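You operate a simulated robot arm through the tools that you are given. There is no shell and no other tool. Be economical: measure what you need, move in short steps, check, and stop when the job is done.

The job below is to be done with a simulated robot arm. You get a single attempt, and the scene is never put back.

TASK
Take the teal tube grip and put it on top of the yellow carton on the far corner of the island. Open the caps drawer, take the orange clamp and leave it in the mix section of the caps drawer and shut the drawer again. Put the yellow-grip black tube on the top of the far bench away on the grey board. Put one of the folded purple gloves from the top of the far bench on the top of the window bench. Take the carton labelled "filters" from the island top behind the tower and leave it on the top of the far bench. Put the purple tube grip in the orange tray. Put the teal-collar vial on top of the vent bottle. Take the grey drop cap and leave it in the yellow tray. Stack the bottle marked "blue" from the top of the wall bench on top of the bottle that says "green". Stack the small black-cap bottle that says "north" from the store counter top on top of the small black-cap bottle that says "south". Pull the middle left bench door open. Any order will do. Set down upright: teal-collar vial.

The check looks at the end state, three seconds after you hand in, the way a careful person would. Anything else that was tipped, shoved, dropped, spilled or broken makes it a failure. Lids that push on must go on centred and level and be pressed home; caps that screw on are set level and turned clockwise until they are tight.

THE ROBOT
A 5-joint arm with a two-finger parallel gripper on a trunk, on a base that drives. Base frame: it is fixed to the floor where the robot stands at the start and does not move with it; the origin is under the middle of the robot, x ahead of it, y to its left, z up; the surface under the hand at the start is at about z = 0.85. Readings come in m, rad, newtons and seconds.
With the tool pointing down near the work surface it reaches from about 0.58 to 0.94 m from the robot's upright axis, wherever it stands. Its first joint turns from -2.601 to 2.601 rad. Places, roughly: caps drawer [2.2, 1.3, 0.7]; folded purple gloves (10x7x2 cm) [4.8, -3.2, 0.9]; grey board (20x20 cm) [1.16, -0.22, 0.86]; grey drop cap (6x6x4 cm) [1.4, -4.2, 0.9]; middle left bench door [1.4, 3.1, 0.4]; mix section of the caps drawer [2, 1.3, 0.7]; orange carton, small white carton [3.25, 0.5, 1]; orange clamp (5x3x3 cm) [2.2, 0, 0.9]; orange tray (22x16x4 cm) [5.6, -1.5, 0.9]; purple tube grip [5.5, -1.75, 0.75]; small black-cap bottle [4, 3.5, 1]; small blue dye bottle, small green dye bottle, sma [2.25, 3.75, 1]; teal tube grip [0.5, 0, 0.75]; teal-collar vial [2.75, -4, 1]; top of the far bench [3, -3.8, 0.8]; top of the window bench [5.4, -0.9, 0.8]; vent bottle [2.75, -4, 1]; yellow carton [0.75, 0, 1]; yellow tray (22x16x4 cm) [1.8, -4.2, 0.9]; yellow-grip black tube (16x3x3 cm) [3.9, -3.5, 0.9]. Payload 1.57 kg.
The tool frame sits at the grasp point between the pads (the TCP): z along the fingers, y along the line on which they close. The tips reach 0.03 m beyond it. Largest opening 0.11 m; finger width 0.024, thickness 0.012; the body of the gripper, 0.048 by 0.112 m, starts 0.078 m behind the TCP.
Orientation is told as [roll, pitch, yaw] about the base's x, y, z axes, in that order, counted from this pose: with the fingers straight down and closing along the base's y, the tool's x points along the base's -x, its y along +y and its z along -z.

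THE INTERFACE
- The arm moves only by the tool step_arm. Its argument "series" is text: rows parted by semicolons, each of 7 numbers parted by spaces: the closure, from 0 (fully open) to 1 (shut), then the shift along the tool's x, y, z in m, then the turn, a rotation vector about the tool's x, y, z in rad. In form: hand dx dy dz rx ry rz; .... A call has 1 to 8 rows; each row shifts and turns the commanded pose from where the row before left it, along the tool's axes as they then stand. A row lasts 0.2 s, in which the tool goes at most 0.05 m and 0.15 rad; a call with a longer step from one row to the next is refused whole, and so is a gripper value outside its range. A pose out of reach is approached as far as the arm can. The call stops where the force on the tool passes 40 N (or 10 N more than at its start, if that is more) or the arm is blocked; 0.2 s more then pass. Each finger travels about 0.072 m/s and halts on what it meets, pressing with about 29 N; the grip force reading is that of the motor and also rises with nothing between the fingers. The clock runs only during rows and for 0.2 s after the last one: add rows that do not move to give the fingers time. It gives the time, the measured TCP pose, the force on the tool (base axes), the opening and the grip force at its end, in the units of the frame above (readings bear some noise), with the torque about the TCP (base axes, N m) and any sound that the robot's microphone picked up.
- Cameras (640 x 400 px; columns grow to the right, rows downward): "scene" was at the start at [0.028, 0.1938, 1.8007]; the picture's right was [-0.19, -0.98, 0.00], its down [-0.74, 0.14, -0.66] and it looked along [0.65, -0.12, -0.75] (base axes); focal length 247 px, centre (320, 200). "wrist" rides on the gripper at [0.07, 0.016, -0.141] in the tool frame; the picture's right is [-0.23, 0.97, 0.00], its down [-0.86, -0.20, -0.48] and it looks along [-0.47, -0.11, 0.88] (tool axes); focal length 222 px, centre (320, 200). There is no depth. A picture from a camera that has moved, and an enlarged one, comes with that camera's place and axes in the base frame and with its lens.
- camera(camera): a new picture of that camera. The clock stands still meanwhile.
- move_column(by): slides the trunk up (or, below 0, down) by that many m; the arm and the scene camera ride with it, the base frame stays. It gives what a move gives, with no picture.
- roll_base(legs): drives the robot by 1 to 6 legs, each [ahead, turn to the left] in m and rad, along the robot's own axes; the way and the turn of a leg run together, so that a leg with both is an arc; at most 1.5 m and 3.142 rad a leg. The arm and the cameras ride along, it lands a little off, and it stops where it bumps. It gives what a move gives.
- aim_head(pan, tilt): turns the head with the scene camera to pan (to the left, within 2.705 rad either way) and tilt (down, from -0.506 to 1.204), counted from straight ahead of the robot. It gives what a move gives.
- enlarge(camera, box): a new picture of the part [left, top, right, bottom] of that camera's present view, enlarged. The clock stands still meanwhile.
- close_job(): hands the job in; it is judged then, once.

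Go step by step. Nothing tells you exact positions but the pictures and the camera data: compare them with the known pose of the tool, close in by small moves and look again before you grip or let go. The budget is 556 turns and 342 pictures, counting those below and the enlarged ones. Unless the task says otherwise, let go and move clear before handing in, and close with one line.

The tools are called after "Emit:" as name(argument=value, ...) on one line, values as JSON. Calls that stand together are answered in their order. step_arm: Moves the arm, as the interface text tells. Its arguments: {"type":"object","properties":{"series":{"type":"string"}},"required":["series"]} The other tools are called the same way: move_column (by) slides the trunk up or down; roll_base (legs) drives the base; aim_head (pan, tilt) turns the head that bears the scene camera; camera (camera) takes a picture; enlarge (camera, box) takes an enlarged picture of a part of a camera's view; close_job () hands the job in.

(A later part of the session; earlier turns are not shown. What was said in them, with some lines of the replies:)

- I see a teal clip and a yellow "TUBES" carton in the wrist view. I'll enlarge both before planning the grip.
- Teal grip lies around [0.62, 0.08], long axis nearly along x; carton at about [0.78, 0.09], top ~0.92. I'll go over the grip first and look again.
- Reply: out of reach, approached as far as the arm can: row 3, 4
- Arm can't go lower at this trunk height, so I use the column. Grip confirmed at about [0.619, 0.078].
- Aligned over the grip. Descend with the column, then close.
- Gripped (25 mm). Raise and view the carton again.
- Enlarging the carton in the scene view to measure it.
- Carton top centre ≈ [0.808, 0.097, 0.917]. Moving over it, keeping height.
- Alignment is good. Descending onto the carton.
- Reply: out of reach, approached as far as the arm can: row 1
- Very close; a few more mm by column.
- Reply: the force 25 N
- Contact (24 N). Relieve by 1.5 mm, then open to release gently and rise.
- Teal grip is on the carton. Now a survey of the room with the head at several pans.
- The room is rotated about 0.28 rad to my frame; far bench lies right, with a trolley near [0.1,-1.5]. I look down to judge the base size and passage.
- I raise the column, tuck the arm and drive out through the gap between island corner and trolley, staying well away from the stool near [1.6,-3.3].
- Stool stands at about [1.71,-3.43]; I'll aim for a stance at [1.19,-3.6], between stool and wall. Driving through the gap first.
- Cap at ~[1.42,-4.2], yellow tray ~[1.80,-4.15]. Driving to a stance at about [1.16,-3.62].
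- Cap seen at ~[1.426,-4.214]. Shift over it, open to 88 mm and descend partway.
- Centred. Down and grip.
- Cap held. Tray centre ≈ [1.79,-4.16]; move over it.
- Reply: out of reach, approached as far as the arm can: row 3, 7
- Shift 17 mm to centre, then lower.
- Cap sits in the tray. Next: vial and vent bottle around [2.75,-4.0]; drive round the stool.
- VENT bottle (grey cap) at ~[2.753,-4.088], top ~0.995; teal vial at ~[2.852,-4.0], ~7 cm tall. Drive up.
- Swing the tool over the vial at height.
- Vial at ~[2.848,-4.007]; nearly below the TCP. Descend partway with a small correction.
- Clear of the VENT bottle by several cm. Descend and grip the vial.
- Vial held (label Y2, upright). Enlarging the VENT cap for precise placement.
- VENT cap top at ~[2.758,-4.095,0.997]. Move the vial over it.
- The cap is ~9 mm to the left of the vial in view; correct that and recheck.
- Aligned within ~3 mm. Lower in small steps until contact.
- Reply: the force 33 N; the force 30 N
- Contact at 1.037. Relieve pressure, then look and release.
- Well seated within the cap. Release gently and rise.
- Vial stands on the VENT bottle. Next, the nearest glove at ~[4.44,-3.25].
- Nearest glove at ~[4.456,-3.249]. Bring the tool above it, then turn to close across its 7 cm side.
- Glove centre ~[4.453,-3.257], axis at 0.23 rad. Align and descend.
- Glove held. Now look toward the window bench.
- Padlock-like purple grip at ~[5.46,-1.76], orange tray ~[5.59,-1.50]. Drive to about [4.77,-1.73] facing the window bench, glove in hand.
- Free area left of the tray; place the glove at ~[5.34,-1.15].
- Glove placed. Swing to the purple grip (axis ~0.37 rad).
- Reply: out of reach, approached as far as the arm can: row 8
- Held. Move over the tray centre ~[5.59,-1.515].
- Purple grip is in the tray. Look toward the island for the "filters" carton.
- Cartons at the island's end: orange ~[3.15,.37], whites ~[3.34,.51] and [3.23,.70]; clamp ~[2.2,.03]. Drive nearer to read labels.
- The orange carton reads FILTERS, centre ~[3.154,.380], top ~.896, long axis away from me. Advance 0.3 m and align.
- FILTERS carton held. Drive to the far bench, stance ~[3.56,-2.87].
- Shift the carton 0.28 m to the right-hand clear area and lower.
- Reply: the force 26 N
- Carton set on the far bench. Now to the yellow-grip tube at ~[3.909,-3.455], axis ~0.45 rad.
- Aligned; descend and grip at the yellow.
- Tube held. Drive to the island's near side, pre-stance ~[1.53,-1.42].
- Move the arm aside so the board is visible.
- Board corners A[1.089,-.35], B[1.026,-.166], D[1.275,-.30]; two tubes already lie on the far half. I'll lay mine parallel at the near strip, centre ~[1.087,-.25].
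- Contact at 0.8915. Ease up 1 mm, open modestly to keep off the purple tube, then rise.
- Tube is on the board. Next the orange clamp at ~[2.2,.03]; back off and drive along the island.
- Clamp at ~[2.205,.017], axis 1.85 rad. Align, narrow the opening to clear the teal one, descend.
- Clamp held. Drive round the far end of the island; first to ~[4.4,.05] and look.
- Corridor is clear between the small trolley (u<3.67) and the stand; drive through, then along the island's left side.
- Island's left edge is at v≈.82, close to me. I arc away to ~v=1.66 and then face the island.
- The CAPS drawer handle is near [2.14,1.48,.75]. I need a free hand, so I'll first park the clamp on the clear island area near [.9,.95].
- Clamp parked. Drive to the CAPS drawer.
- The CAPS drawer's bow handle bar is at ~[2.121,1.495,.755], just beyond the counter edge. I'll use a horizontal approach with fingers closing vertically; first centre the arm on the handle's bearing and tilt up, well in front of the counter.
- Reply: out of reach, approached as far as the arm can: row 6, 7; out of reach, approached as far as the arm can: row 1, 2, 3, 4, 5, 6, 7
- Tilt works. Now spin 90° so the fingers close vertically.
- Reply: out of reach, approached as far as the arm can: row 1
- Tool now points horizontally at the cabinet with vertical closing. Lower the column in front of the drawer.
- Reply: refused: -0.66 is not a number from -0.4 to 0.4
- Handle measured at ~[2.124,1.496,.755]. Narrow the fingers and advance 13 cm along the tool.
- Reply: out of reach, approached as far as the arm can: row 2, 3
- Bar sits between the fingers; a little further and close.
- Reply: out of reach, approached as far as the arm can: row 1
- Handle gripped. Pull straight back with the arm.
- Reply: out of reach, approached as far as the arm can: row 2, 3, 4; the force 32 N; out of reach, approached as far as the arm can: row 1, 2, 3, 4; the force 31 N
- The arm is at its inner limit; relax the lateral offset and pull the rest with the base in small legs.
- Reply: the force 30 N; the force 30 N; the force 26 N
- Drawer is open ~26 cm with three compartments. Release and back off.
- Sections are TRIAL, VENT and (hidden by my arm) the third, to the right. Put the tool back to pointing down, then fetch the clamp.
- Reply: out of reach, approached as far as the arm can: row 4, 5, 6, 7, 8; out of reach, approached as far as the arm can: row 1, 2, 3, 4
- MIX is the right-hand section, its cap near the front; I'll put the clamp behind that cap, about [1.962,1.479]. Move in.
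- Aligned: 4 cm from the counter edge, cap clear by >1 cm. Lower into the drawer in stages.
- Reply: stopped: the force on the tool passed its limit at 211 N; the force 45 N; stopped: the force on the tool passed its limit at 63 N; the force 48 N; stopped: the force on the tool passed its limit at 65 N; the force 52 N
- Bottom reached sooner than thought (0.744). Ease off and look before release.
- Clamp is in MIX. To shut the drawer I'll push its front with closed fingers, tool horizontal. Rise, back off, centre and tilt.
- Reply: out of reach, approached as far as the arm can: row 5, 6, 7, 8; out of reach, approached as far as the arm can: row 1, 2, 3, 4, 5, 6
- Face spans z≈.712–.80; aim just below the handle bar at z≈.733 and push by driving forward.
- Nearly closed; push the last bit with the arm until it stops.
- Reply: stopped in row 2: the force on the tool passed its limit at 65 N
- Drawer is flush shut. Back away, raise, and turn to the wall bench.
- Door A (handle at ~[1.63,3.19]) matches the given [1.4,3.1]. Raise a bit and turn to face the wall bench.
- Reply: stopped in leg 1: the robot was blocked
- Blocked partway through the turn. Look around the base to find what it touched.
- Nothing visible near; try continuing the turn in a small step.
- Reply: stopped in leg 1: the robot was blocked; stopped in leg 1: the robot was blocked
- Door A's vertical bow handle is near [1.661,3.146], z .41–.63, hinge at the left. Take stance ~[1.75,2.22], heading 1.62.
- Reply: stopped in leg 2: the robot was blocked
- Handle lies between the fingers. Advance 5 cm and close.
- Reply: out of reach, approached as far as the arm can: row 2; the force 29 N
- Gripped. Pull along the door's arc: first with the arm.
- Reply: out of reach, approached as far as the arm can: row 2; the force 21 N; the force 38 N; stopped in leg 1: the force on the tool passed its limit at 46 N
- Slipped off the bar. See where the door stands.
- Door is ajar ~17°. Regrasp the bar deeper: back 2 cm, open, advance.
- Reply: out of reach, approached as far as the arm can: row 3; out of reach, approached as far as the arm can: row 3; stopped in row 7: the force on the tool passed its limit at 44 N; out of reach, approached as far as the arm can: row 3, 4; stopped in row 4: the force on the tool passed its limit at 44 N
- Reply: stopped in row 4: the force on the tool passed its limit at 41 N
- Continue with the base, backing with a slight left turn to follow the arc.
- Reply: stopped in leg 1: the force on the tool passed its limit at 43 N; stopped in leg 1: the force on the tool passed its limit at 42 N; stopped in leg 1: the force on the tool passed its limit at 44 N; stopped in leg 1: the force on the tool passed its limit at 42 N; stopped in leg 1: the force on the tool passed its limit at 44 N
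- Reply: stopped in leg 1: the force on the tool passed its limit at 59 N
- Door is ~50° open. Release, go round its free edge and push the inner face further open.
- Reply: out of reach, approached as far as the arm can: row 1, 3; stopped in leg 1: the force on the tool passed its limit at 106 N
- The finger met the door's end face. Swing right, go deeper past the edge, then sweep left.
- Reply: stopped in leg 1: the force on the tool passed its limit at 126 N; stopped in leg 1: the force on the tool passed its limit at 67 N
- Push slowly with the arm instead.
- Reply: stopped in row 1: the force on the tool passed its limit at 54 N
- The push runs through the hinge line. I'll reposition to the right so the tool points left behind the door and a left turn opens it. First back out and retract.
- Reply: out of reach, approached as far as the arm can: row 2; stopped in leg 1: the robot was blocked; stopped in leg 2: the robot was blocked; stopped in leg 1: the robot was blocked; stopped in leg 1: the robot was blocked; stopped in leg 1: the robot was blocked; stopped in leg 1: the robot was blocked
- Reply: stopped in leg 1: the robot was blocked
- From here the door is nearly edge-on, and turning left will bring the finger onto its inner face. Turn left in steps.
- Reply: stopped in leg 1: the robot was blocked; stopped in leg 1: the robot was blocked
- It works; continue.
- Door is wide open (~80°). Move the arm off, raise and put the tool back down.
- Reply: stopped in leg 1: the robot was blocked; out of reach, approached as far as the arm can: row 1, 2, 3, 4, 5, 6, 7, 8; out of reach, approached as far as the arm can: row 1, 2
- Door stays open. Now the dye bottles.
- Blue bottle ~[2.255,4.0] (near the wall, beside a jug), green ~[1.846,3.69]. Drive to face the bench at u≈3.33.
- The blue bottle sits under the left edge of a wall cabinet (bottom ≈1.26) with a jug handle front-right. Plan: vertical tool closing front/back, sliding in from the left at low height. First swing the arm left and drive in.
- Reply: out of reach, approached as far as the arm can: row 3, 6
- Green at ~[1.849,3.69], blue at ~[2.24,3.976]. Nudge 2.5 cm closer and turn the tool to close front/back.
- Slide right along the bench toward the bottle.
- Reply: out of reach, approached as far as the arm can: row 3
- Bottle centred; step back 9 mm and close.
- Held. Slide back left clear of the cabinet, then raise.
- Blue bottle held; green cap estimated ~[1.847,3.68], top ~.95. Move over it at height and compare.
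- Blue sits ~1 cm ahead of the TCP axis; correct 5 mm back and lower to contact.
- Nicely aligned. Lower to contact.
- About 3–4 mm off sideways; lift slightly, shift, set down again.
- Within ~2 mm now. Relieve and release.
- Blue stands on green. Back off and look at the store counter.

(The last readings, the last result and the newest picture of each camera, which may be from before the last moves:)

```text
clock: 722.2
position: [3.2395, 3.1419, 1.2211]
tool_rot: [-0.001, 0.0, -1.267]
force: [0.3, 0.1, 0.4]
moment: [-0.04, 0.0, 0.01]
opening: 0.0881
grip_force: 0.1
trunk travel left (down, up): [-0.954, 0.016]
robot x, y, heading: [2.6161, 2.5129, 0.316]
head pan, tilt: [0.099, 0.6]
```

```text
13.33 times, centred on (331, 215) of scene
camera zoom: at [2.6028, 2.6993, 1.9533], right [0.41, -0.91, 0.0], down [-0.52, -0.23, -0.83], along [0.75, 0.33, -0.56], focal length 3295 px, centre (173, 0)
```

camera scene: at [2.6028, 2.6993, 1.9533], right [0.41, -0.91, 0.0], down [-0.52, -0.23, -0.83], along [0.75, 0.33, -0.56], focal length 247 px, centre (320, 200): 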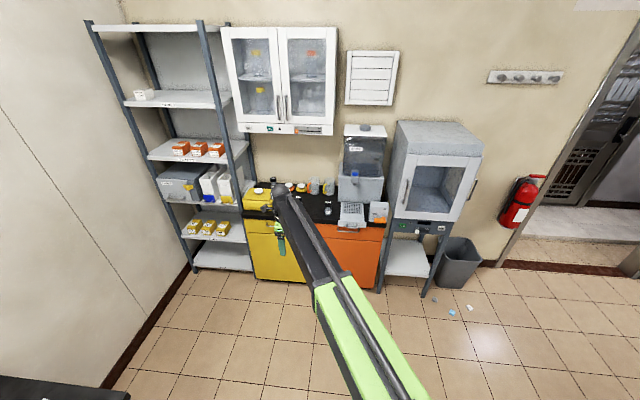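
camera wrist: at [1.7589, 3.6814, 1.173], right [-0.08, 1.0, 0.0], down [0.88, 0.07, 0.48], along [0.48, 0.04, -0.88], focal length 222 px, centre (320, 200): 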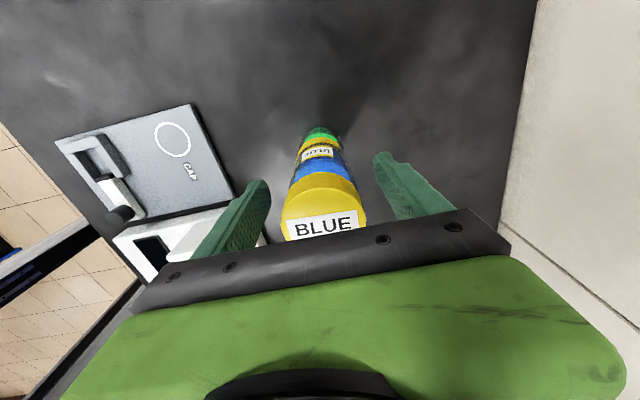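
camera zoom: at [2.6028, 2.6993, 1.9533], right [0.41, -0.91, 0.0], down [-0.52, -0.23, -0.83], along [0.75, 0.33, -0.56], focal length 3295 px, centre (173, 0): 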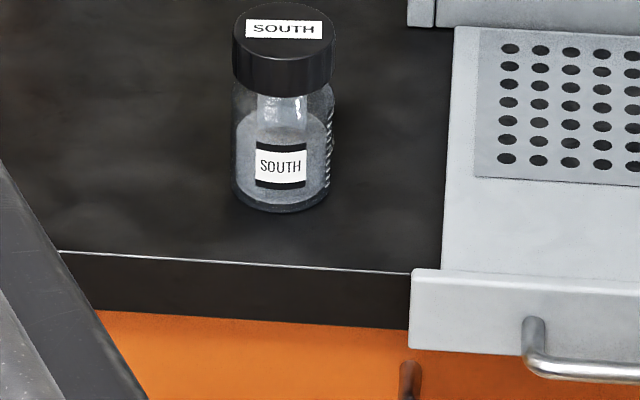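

WEST, NORTH [3.967,3.474] and SOUTH [3.93,3.22] identified. Centre the arm and drive to the store counter.

Emit:
step_arm(series="0.3 -0.049 -0.004 0 0 0 0; 0.3 -0.049 -0.004 0 0 0 0; 0.3 -0.049 -0.004 0 0 0 0; 0.3 -0.049 -0.004 0 0 0 0; 0.3 -0.049 -0.004 0 0 0 0; 0.3 -0.049 -0.004 0 0 0 0; 0.3 -0.049 -0.004 0 0 0 0; 0.3 -0.049 -0.004 0 0 0 0")

Emit:
roll_base(legs=[[0, 0.404], [0.88, 0], [0, -0.408]])

Emit:
aim_head(pan=0.3, tilt=0.8)

Emit:
camera(camera="scene")

Emit:
camera(camera="wrist")

```text
clock: 724.0
position: [3.3241, 2.7565, 1.2204]
tool_rot: [-0.002, 0.002, -1.265]
force: [-0.9, 0.4, 0.0]
moment: [0.01, 0.02, -0.02]
opening: 0.0773
grip_force: 0.1
trunk travel left (down, up): [-0.954, 0.016]
robot x, y, heading: [2.6171, 2.5153, 0.319]
head pan, tilt: [0.099, 0.6]
```

```text
clock: 731.1
position: [4.0002, 3.3316, 1.2202]
tool_rot: [-0.002, 0.005, -1.279]
force: [0.9, -0.2, -0.2]
moment: [-0.01, 0.04, -0.01]
opening: 0.0769
grip_force: 0.1
trunk travel left (down, up): [-0.954, 0.016]
robot x, y, heading: [3.2943, 3.0904, 0.309]
head pan, tilt: [0.099, 0.6]
```

```text
clock: 731.8
position: [3.9978, 3.3324, 1.2201]
tool_rot: [-0.003, 0.002, -1.278]
force: [-0.2, -0.7, 1.0]
moment: [0.06, 0.02, 0.01]
opening: 0.0771
grip_force: 0.0
trunk travel left (down, up): [-0.954, 0.016]
robot x, y, heading: [3.2932, 3.0913, 0.313]
head pan, tilt: [0.3, 0.799]
```

```text
129 pictures are left
camera scene: at [3.2623, 3.2846, 1.9365], right [0.57, -0.82, 0.0], down [-0.59, -0.41, -0.7], along [0.57, 0.4, -0.72], focal length 247 px, centre (320, 200)
```

scene: 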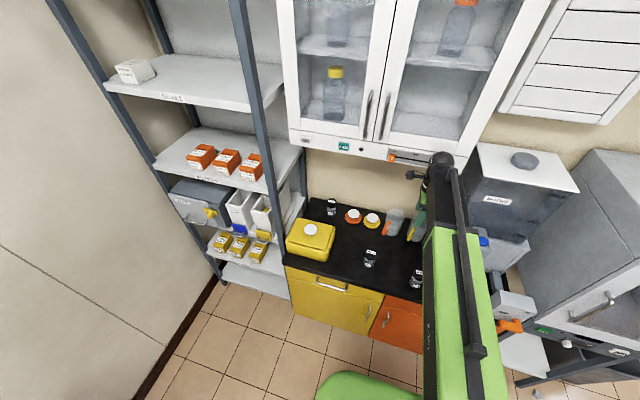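

```text
128 pictures are left
camera wrist: at [3.9944, 3.4051, 1.3633], right [1.0, 0.06, 0.0], down [0.05, -0.88, 0.48], along [0.03, -0.48, -0.88], focal length 222 px, centre (320, 200)
```

wrist: 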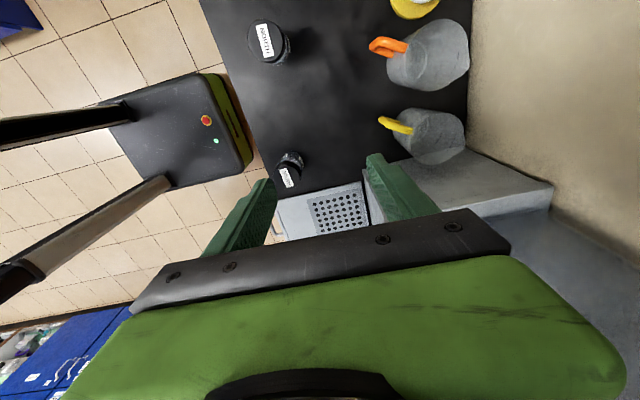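

NORTH cap at ~[3.915,3.450], SOUTH at ~[3.940,3.225], tops ~.95. Move over NORTH.

Emit:
step_arm(series="0.15 0.0457 -0.015 0 0 0 0; 0.15 0.0457 -0.015 0 0 0 0; 0.15 0.0457 -0.015 0 0 0 0; 0.15 0 0 0 0 0 0")

Emit:
camera(camera="wrist")

```text
clock: 732.8
position: [3.9156, 3.4509, 1.2209]
tool_rot: [-0.002, 0.002, -1.281]
force: [0.1, -1.0, 0.0]
moment: [0.01, -0.03, 0.04]
opening: 0.0933
grip_force: 0.1
trunk travel left (down, up): [-0.954, 0.016]
robot x, y, heading: [3.2936, 3.091, 0.311]
head pan, tilt: [0.3, 0.799]
```

```text
127 pictures are left
camera wrist: at [3.9126, 3.5227, 1.363], right [1.0, 0.06, 0.0], down [0.05, -0.88, 0.48], along [0.03, -0.48, -0.88], focal length 222 px, centre (320, 200)
```

wrist: 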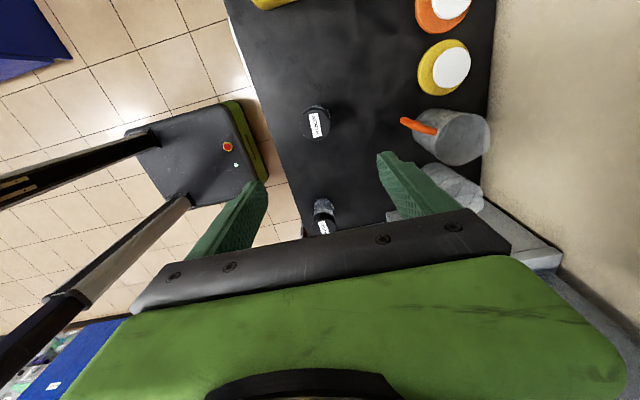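

Emit:
step_arm(series="0.15 0.003 -0.004 0 0 0 0; 0.15 0 0 0 0 0 0")

Emit:
move_column(by=-0.2)

Emit:
camera(camera="wrist")

```text
clock: 733.4
position: [3.9114, 3.4529, 1.2213]
tool_rot: [-0.002, 0.003, -1.279]
force: [-0.3, 0.6, 0.8]
moment: [0.03, 0.04, 0.02]
opening: 0.0935
grip_force: 0.1
trunk travel left (down, up): [-0.954, 0.016]
robot x, y, heading: [3.2936, 3.0874, 0.313]
head pan, tilt: [0.3, 0.799]
```

```text
clock: 735.6
position: [3.9111, 3.452, 1.0217]
tool_rot: [-0.003, 0.003, -1.28]
force: [0.0, 0.3, -0.6]
moment: [-0.02, 0.01, -0.01]
opening: 0.0934
grip_force: 0.0
trunk travel left (down, up): [-0.754, 0.216]
robot x, y, heading: [3.2945, 3.0891, 0.31]
head pan, tilt: [0.3, 0.799]
```

```text
126 pictures are left
camera wrist: at [3.9079, 3.5249, 1.1631], right [1.0, 0.06, 0.0], down [0.05, -0.88, 0.48], along [0.03, -0.48, -0.88], focal length 222 px, centre (320, 200)
```

wrist: 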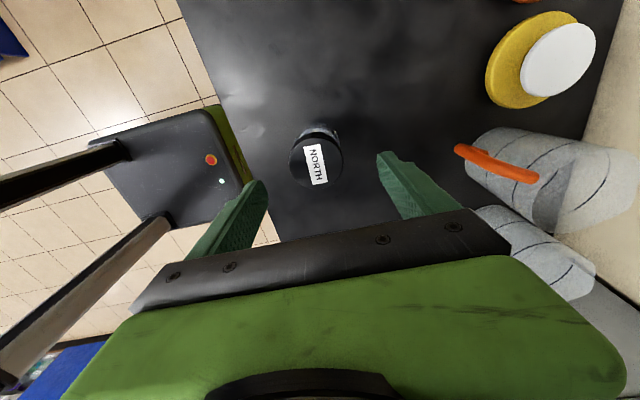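

Emit:
move_column(by=-0.094)

Emit:
step_arm(series="0.35 0 0 0 0 0 0; 0.5 0 0 0 0 0 0; 0.62 0 0 0 0 0 0; 0.62 0 0 0 0 0 0; 0.62 0 0 0 0 0 0")

Emit:
move_column(by=0.2)

Emit:
camera(camera="wrist")

```text
clock: 736.9
position: [3.9115, 3.452, 0.9276]
tool_rot: [-0.002, 0.003, -1.279]
force: [0.2, -0.9, -0.6]
moment: [0.0, 0.02, -0.03]
opening: 0.0937
grip_force: 0.1
trunk travel left (down, up): [-0.66, 0.31]
robot x, y, heading: [3.2887, 3.0907, 0.317]
head pan, tilt: [0.3, 0.799]
```

```text
clock: 738.1
position: [3.9104, 3.4531, 0.9273]
tool_rot: [-0.001, 0.002, -1.279]
force: [-0.7, -0.6, 1.3]
moment: [0.05, -0.02, 0.03]
opening: 0.055
grip_force: 29.5
trunk travel left (down, up): [-0.66, 0.31]
robot x, y, heading: [3.2915, 3.0952, 0.311]
head pan, tilt: [0.3, 0.799]
```

```text
clock: 740.2
position: [3.9099, 3.453, 1.1269]
tool_rot: [-0.002, 0.003, -1.278]
force: [0.3, 0.7, -1.4]
moment: [0.03, -0.01, 0.01]
opening: 0.0548
grip_force: 28.8
trunk travel left (down, up): [-0.86, 0.11]
robot x, y, heading: [3.2937, 3.092, 0.315]
head pan, tilt: [0.3, 0.799]
```

```text
125 pictures are left
camera wrist: at [3.9081, 3.5251, 1.2689], right [1.0, 0.06, 0.0], down [0.05, -0.88, 0.48], along [0.03, -0.48, -0.88], focal length 222 px, centre (320, 200)
```

wrist: 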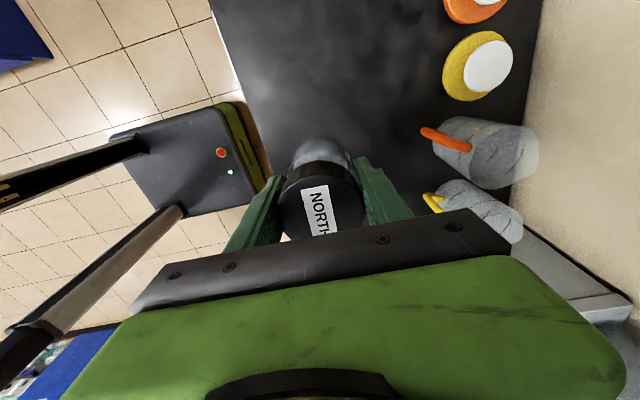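

North held. Move over SOUTH.

Emit:
step_arm(series="0.62 -0.0454 -0.0074 0 0 0 0; 0.62 -0.0454 -0.0074 0 0 0 0; 0.62 -0.0454 -0.0074 0 0 0 0; 0.62 -0.0454 -0.0074 0 0 0 0; 0.62 -0.0454 -0.0074 0 0 0 0; 0.62 0 0 0 0 0 0")

Emit:
enlarge(camera="wrist", box=[240, 60, 400, 240])

Emit:
camera(camera="scene")

```text
clock: 741.6
position: [3.9409, 3.2239, 1.1268]
tool_rot: [-0.001, 0.001, -1.28]
force: [-0.1, 0.4, -1.4]
moment: [0.0, -0.03, 0.01]
opening: 0.0549
grip_force: 29.0
trunk travel left (down, up): [-0.86, 0.11]
robot x, y, heading: [3.2905, 3.0936, 0.315]
head pan, tilt: [0.3, 0.799]
```

```text
2.22 times, centred on (320, 150) of wrist
camera zoom: at [3.9376, 3.2958, 1.2689], right [1.0, 0.06, 0.0], down [0.06, -0.88, 0.48], along [0.03, -0.48, -0.88], focal length 494 px, centre (320, 311)
```

zoom: 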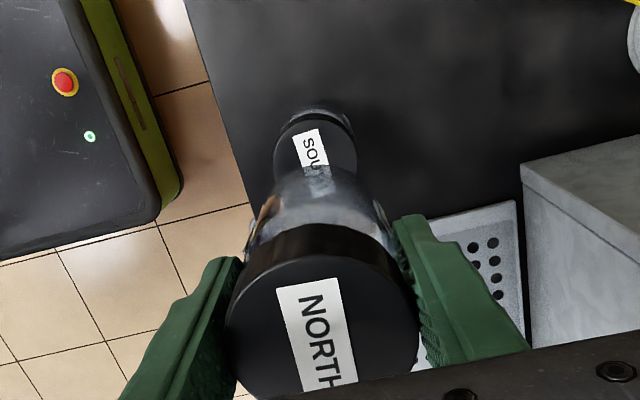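

```text
123 pictures are left
camera scene: at [3.263, 3.2855, 1.8423], right [0.58, -0.82, 0.0], down [-0.59, -0.41, -0.7], along [0.57, 0.4, -0.72], focal length 247 px, centre (320, 200)
```

scene: 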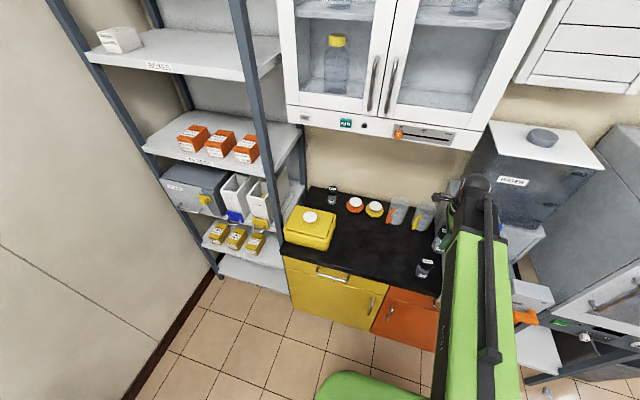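

Emit:
step_arm(series="0.62 0.008 -0.001 0 0 0 0; 0.62 0 0 0 0 0 0")

Emit:
move_column(by=-0.082)

Emit:
enlarge(camera="wrist", box=[270, 110, 370, 200])

Emit:
aim_head(pan=0.0, tilt=0.8)

Emit:
camera(camera="scene")

```text
clock: 742.2
position: [3.9387, 3.2307, 1.1266]
tool_rot: [-0.002, 0.002, -1.28]
force: [-0.1, -0.2, -3.3]
moment: [0.0, 0.03, 0.01]
opening: 0.0549
grip_force: 29.5
trunk travel left (down, up): [-0.86, 0.11]
robot x, y, heading: [3.2942, 3.0923, 0.314]
head pan, tilt: [0.3, 0.799]
```

```text
clock: 743.4
position: [3.9384, 3.2315, 1.0447]
tool_rot: [-0.001, 0.003, -1.28]
force: [0.8, 0.7, -1.8]
moment: [0.03, -0.02, -0.02]
opening: 0.0551
grip_force: 29.2
trunk travel left (down, up): [-0.778, 0.192]
robot x, y, heading: [3.2923, 3.0907, 0.308]
head pan, tilt: [0.3, 0.799]
```

```text
4.44 times, centred on (320, 155) of wrist
camera zoom: at [3.9342, 3.3039, 1.187], right [1.0, 0.06, 0.0], down [0.05, -0.88, 0.48], along [0.03, -0.48, -0.88], focal length 987 px, centre (320, 400)
```

zoom: 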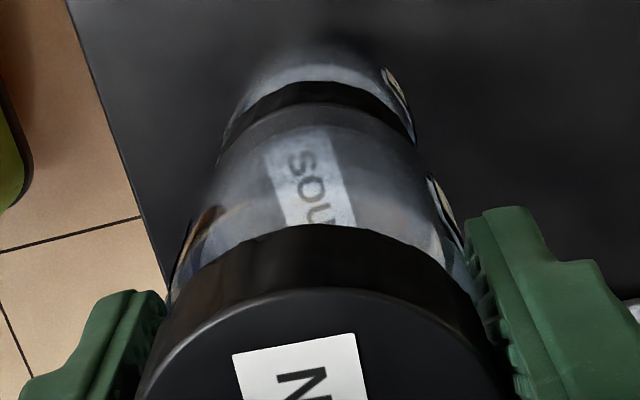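

```text
clock: 744.2
position: [3.9383, 3.2306, 1.0444]
tool_rot: [-0.002, 0.004, -1.279]
force: [0.0, -0.2, -1.7]
moment: [0.04, 0.01, 0.0]
opening: 0.0551
grip_force: 28.8
trunk travel left (down, up): [-0.778, 0.192]
robot x, y, heading: [3.2919, 3.0938, 0.312]
head pan, tilt: [0.0, 0.799]
```

```text
121 pictures are left
camera scene: at [3.2738, 3.2635, 1.7604], right [0.31, -0.95, 0.0], down [-0.68, -0.22, -0.7], along [0.66, 0.21, -0.72], focal length 247 px, centre (320, 200)
```

scene: 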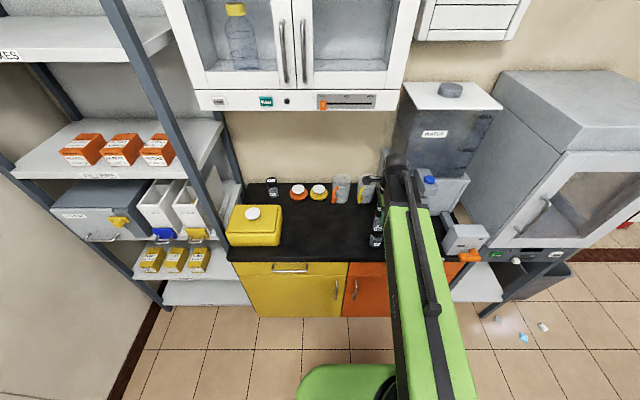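

Emit:
enlarge(camera="scene", box=[345, 180, 415, 260])

```text
5.00 times, centred on (380, 220) of scene
camera zoom: at [3.2738, 3.2635, 1.7604], right [0.31, -0.95, 0.0], down [-0.68, -0.22, -0.7], along [0.66, 0.21, -0.72], focal length 1236 px, centre (20, 100)
```

zoom: 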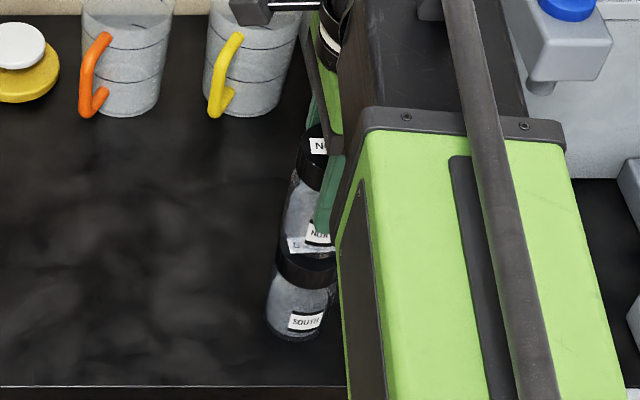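

Well aligned. Lower to contact.

Emit:
move_column(by=-0.012)

Emit:
move_column(by=-0.003)

Emit:
move_column(by=-0.003)

Emit:
enlarge(camera="wrist", box=[270, 110, 370, 200])

```text
clock: 744.8
position: [3.9376, 3.2324, 1.0333]
tool_rot: [-0.001, 0.001, -1.278]
force: [-0.2, 0.9, -1.2]
moment: [0.02, -0.01, -0.02]
opening: 0.0549
grip_force: 28.7
trunk travel left (down, up): [-0.766, 0.204]
robot x, y, heading: [3.2884, 3.0923, 0.308]
head pan, tilt: [0.0, 0.799]
```

```text
clock: 745.3
position: [3.9372, 3.2311, 1.0306]
tool_rot: [0.0, 0.004, -1.28]
force: [2.9, 0.7, 11.5]
moment: [0.03, -0.27, 0.0]
opening: 0.055
grip_force: 29.2
trunk travel left (down, up): [-0.763, 0.207]
robot x, y, heading: [3.2904, 3.0922, 0.312]
head pan, tilt: [0.0, 0.799]
```

```text
clock: 745.9
position: [3.9358, 3.2316, 1.0258]
tool_rot: [-0.001, 0.002, -1.278]
force: [4.4, 2.0, 15.6]
moment: [0.09, -0.43, 0.0]
opening: 0.055
grip_force: 28.9
trunk travel left (down, up): [-0.76, 0.21]
robot x, y, heading: [3.2932, 3.0959, 0.312]
head pan, tilt: [0.0, 0.799]
```

```text
4.44 times, centred on (320, 155) of wrist
camera zoom: at [3.9335, 3.3038, 1.1696], right [1.0, 0.06, 0.0], down [0.05, -0.88, 0.48], along [0.03, -0.48, -0.88], focal length 987 px, centre (320, 400)
```

zoom: 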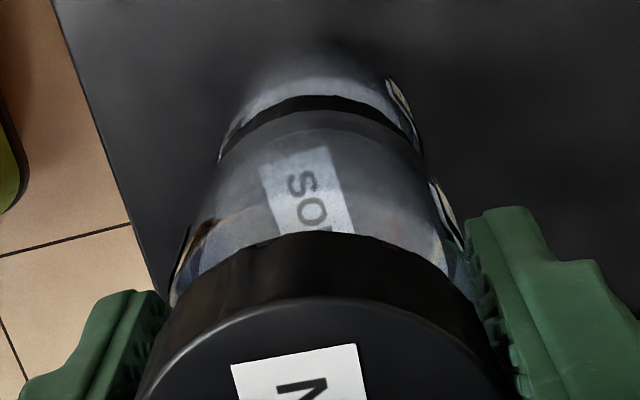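

Emit:
move_column(by=0.003)

Emit:
step_arm(series="0.46 0 0 0 0 0 0; 0.4 0 0 0 0 0 0; 0.25 0 0 0 0 0 0; 0.2 0 0 0 0 0 0; 0.2 0 0 0 0 0 0")

Emit:
move_column(by=0.19)

Emit:
camera(camera="wrist")

Emit:
aim_head(pan=0.3, tilt=0.7)

Emit:
enlarge(camera="scene", box=[300, 160, 480, 300])

```text
clock: 746.4
position: [3.9369, 3.2319, 1.0291]
tool_rot: [-0.003, 0.002, -1.28]
force: [0.5, 1.1, -1.8]
moment: [0.0, 0.01, 0.02]
opening: 0.0551
grip_force: 28.6
trunk travel left (down, up): [-0.763, 0.207]
robot x, y, heading: [3.2869, 3.0913, 0.309]
head pan, tilt: [0.0, 0.799]
```

```text
clock: 747.6
position: [3.9373, 3.2323, 1.0279]
tool_rot: [-0.001, 0.001, -1.279]
force: [-1.0, -0.3, 0.1]
moment: [0.0, 0.0, 0.03]
opening: 0.0879
grip_force: 0.0
trunk travel left (down, up): [-0.763, 0.207]
robot x, y, heading: [3.2947, 3.0963, 0.31]
head pan, tilt: [0.0, 0.799]
```

```text
clock: 749.6
position: [3.9376, 3.2309, 1.2204]
tool_rot: [-0.003, 0.001, -1.278]
force: [0.0, 0.1, 0.3]
moment: [0.02, -0.01, 0.01]
opening: 0.0882
grip_force: 0.0
trunk travel left (down, up): [-0.953, 0.017]
robot x, y, heading: [3.2937, 3.0932, 0.313]
head pan, tilt: [0.0, 0.799]
```

```text
118 pictures are left
camera wrist: at [3.9342, 3.3039, 1.362], right [1.0, 0.06, 0.0], down [0.05, -0.88, 0.48], along [0.03, -0.48, -0.88], focal length 222 px, centre (320, 200)
```

wrist: 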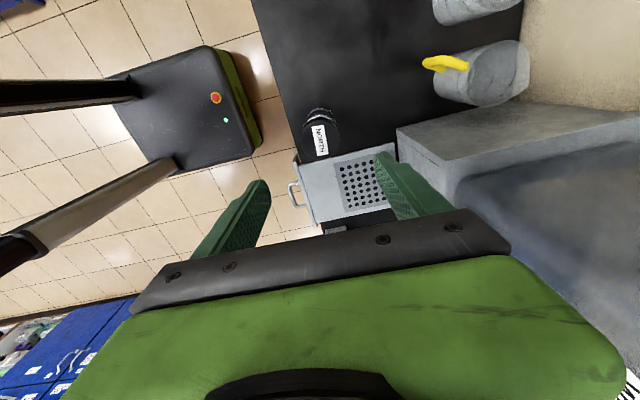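

```text
clock: 750.5
position: [3.9372, 3.2311, 1.2199]
tool_rot: [-0.001, 0.002, -1.279]
force: [0.0, 1.1, 0.1]
moment: [-0.02, 0.02, 0.01]
opening: 0.0879
grip_force: 0.0
trunk travel left (down, up): [-0.953, 0.017]
robot x, y, heading: [3.2899, 3.0901, 0.313]
head pan, tilt: [0.3, 0.7]
```

```text
2.86 times, centred on (390, 230) of scene
camera zoom: at [3.2664, 3.2874, 1.9436], right [0.57, -0.82, 0.0], down [-0.53, -0.37, -0.76], along [0.63, 0.44, -0.64], focal length 706 px, centre (120, 114)
```

zoom: 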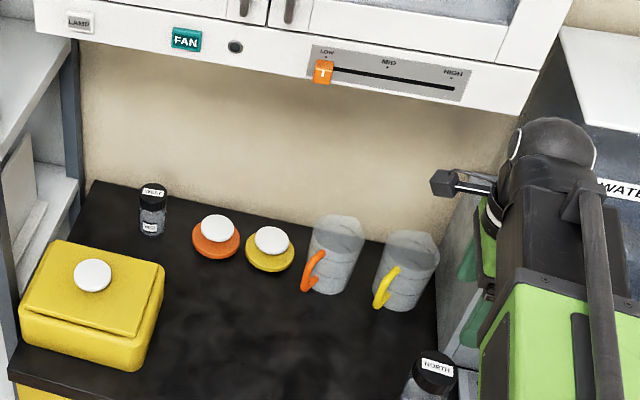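

All set. Move clear and take a last look at door and drawer.

Emit:
roll_base(legs=[[-0.35, 0]])

Emit:
aim_head(pan=2.6, tilt=0.4)

Emit:
camera(camera="scene")

Emit:
aim_head(pan=-2.4, tilt=0.4)

Emit:
camera(camera="scene")

Emit:
aim_head(pan=0.0, tilt=0.5)

Emit:
camera(camera="scene")

```text
clock: 752.7
position: [3.6096, 3.1258, 1.2211]
tool_rot: [0.0, 0.002, -1.277]
force: [-0.4, -0.2, -0.3]
moment: [0.03, -0.07, 0.01]
opening: 0.0881
grip_force: 0.1
trunk travel left (down, up): [-0.953, 0.017]
robot x, y, heading: [2.9638, 2.9891, 0.308]
head pan, tilt: [0.3, 0.7]
```

```text
clock: 754.8
position: [3.6096, 3.1264, 1.22]
tool_rot: [-0.001, 0.002, -1.277]
force: [-0.4, -0.1, 0.3]
moment: [-0.03, 0.01, 0.03]
opening: 0.0879
grip_force: 0.0
trunk travel left (down, up): [-0.953, 0.017]
robot x, y, heading: [2.9634, 2.9904, 0.318]
head pan, tilt: [2.601, 0.4]
```

```text
116 pictures are left
camera scene: at [2.7791, 3.1535, 1.9705], right [0.23, 0.97, 0.0], down [0.38, -0.09, -0.92], along [-0.9, 0.21, -0.39], focal length 247 px, centre (320, 200)
```

scene: 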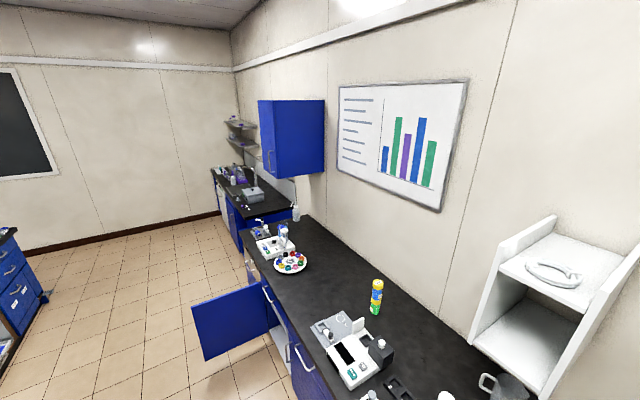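

```text
clock: 758.8
position: [3.6103, 3.1267, 1.2201]
tool_rot: [-0.002, 0.004, -1.278]
force: [-0.2, 0.5, -0.5]
moment: [0.01, 0.03, 0.01]
opening: 0.0883
grip_force: 0.1
trunk travel left (down, up): [-0.953, 0.017]
robot x, y, heading: [2.9657, 2.9874, 0.319]
head pan, tilt: [-2.4, 0.4]
```

```text
115 pictures are left
camera scene: at [2.8238, 3.052, 1.9705], right [-0.87, 0.49, 0.0], down [0.19, 0.34, -0.92], along [-0.45, -0.8, -0.39], focal length 247 px, centre (320, 200)
```

scene: 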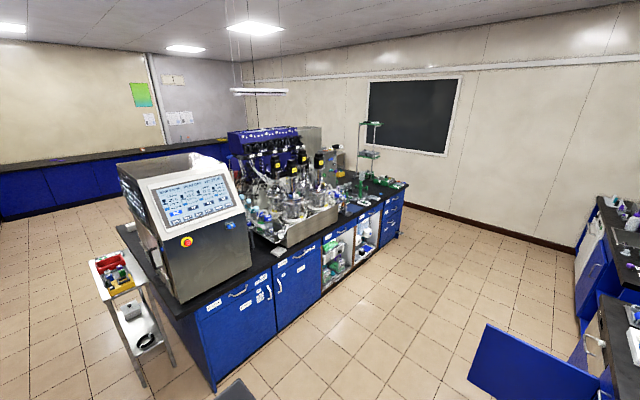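

```text
clock: 761.0
position: [3.6095, 3.1286, 1.2201]
tool_rot: [-0.001, 0.001, -1.279]
force: [0.7, -0.3, -0.1]
moment: [0.01, 0.0, 0.02]
opening: 0.0882
grip_force: 0.0
trunk travel left (down, up): [-0.953, 0.017]
robot x, y, heading: [2.962, 2.989, 0.311]
head pan, tilt: [0.0, 0.499]
```

```text
114 pictures are left
camera scene: at [2.9559, 3.1607, 1.9614], right [0.31, -0.95, 0.0], down [-0.46, -0.15, -0.88], along [0.84, 0.27, -0.48], focal length 247 px, centre (320, 200)
```

scene: 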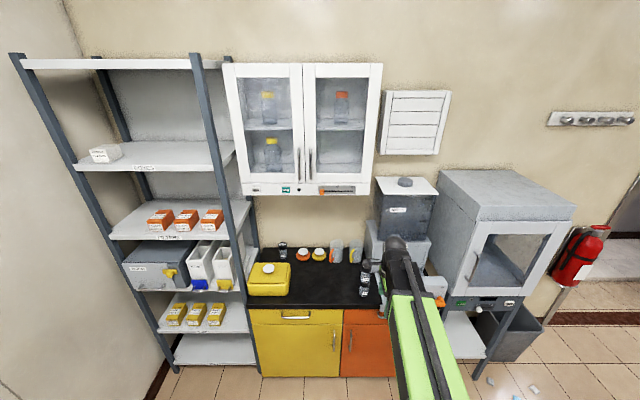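

The last pictures show the door open, the drawer shut and both bottle stacks standing. I'm handing in now.

Emit:
close_job()

```text
The job is handed in.
```

All eleven parts of the job are done and handed in; I saw each item in place after setting it down, and the gripper is empty and clear.
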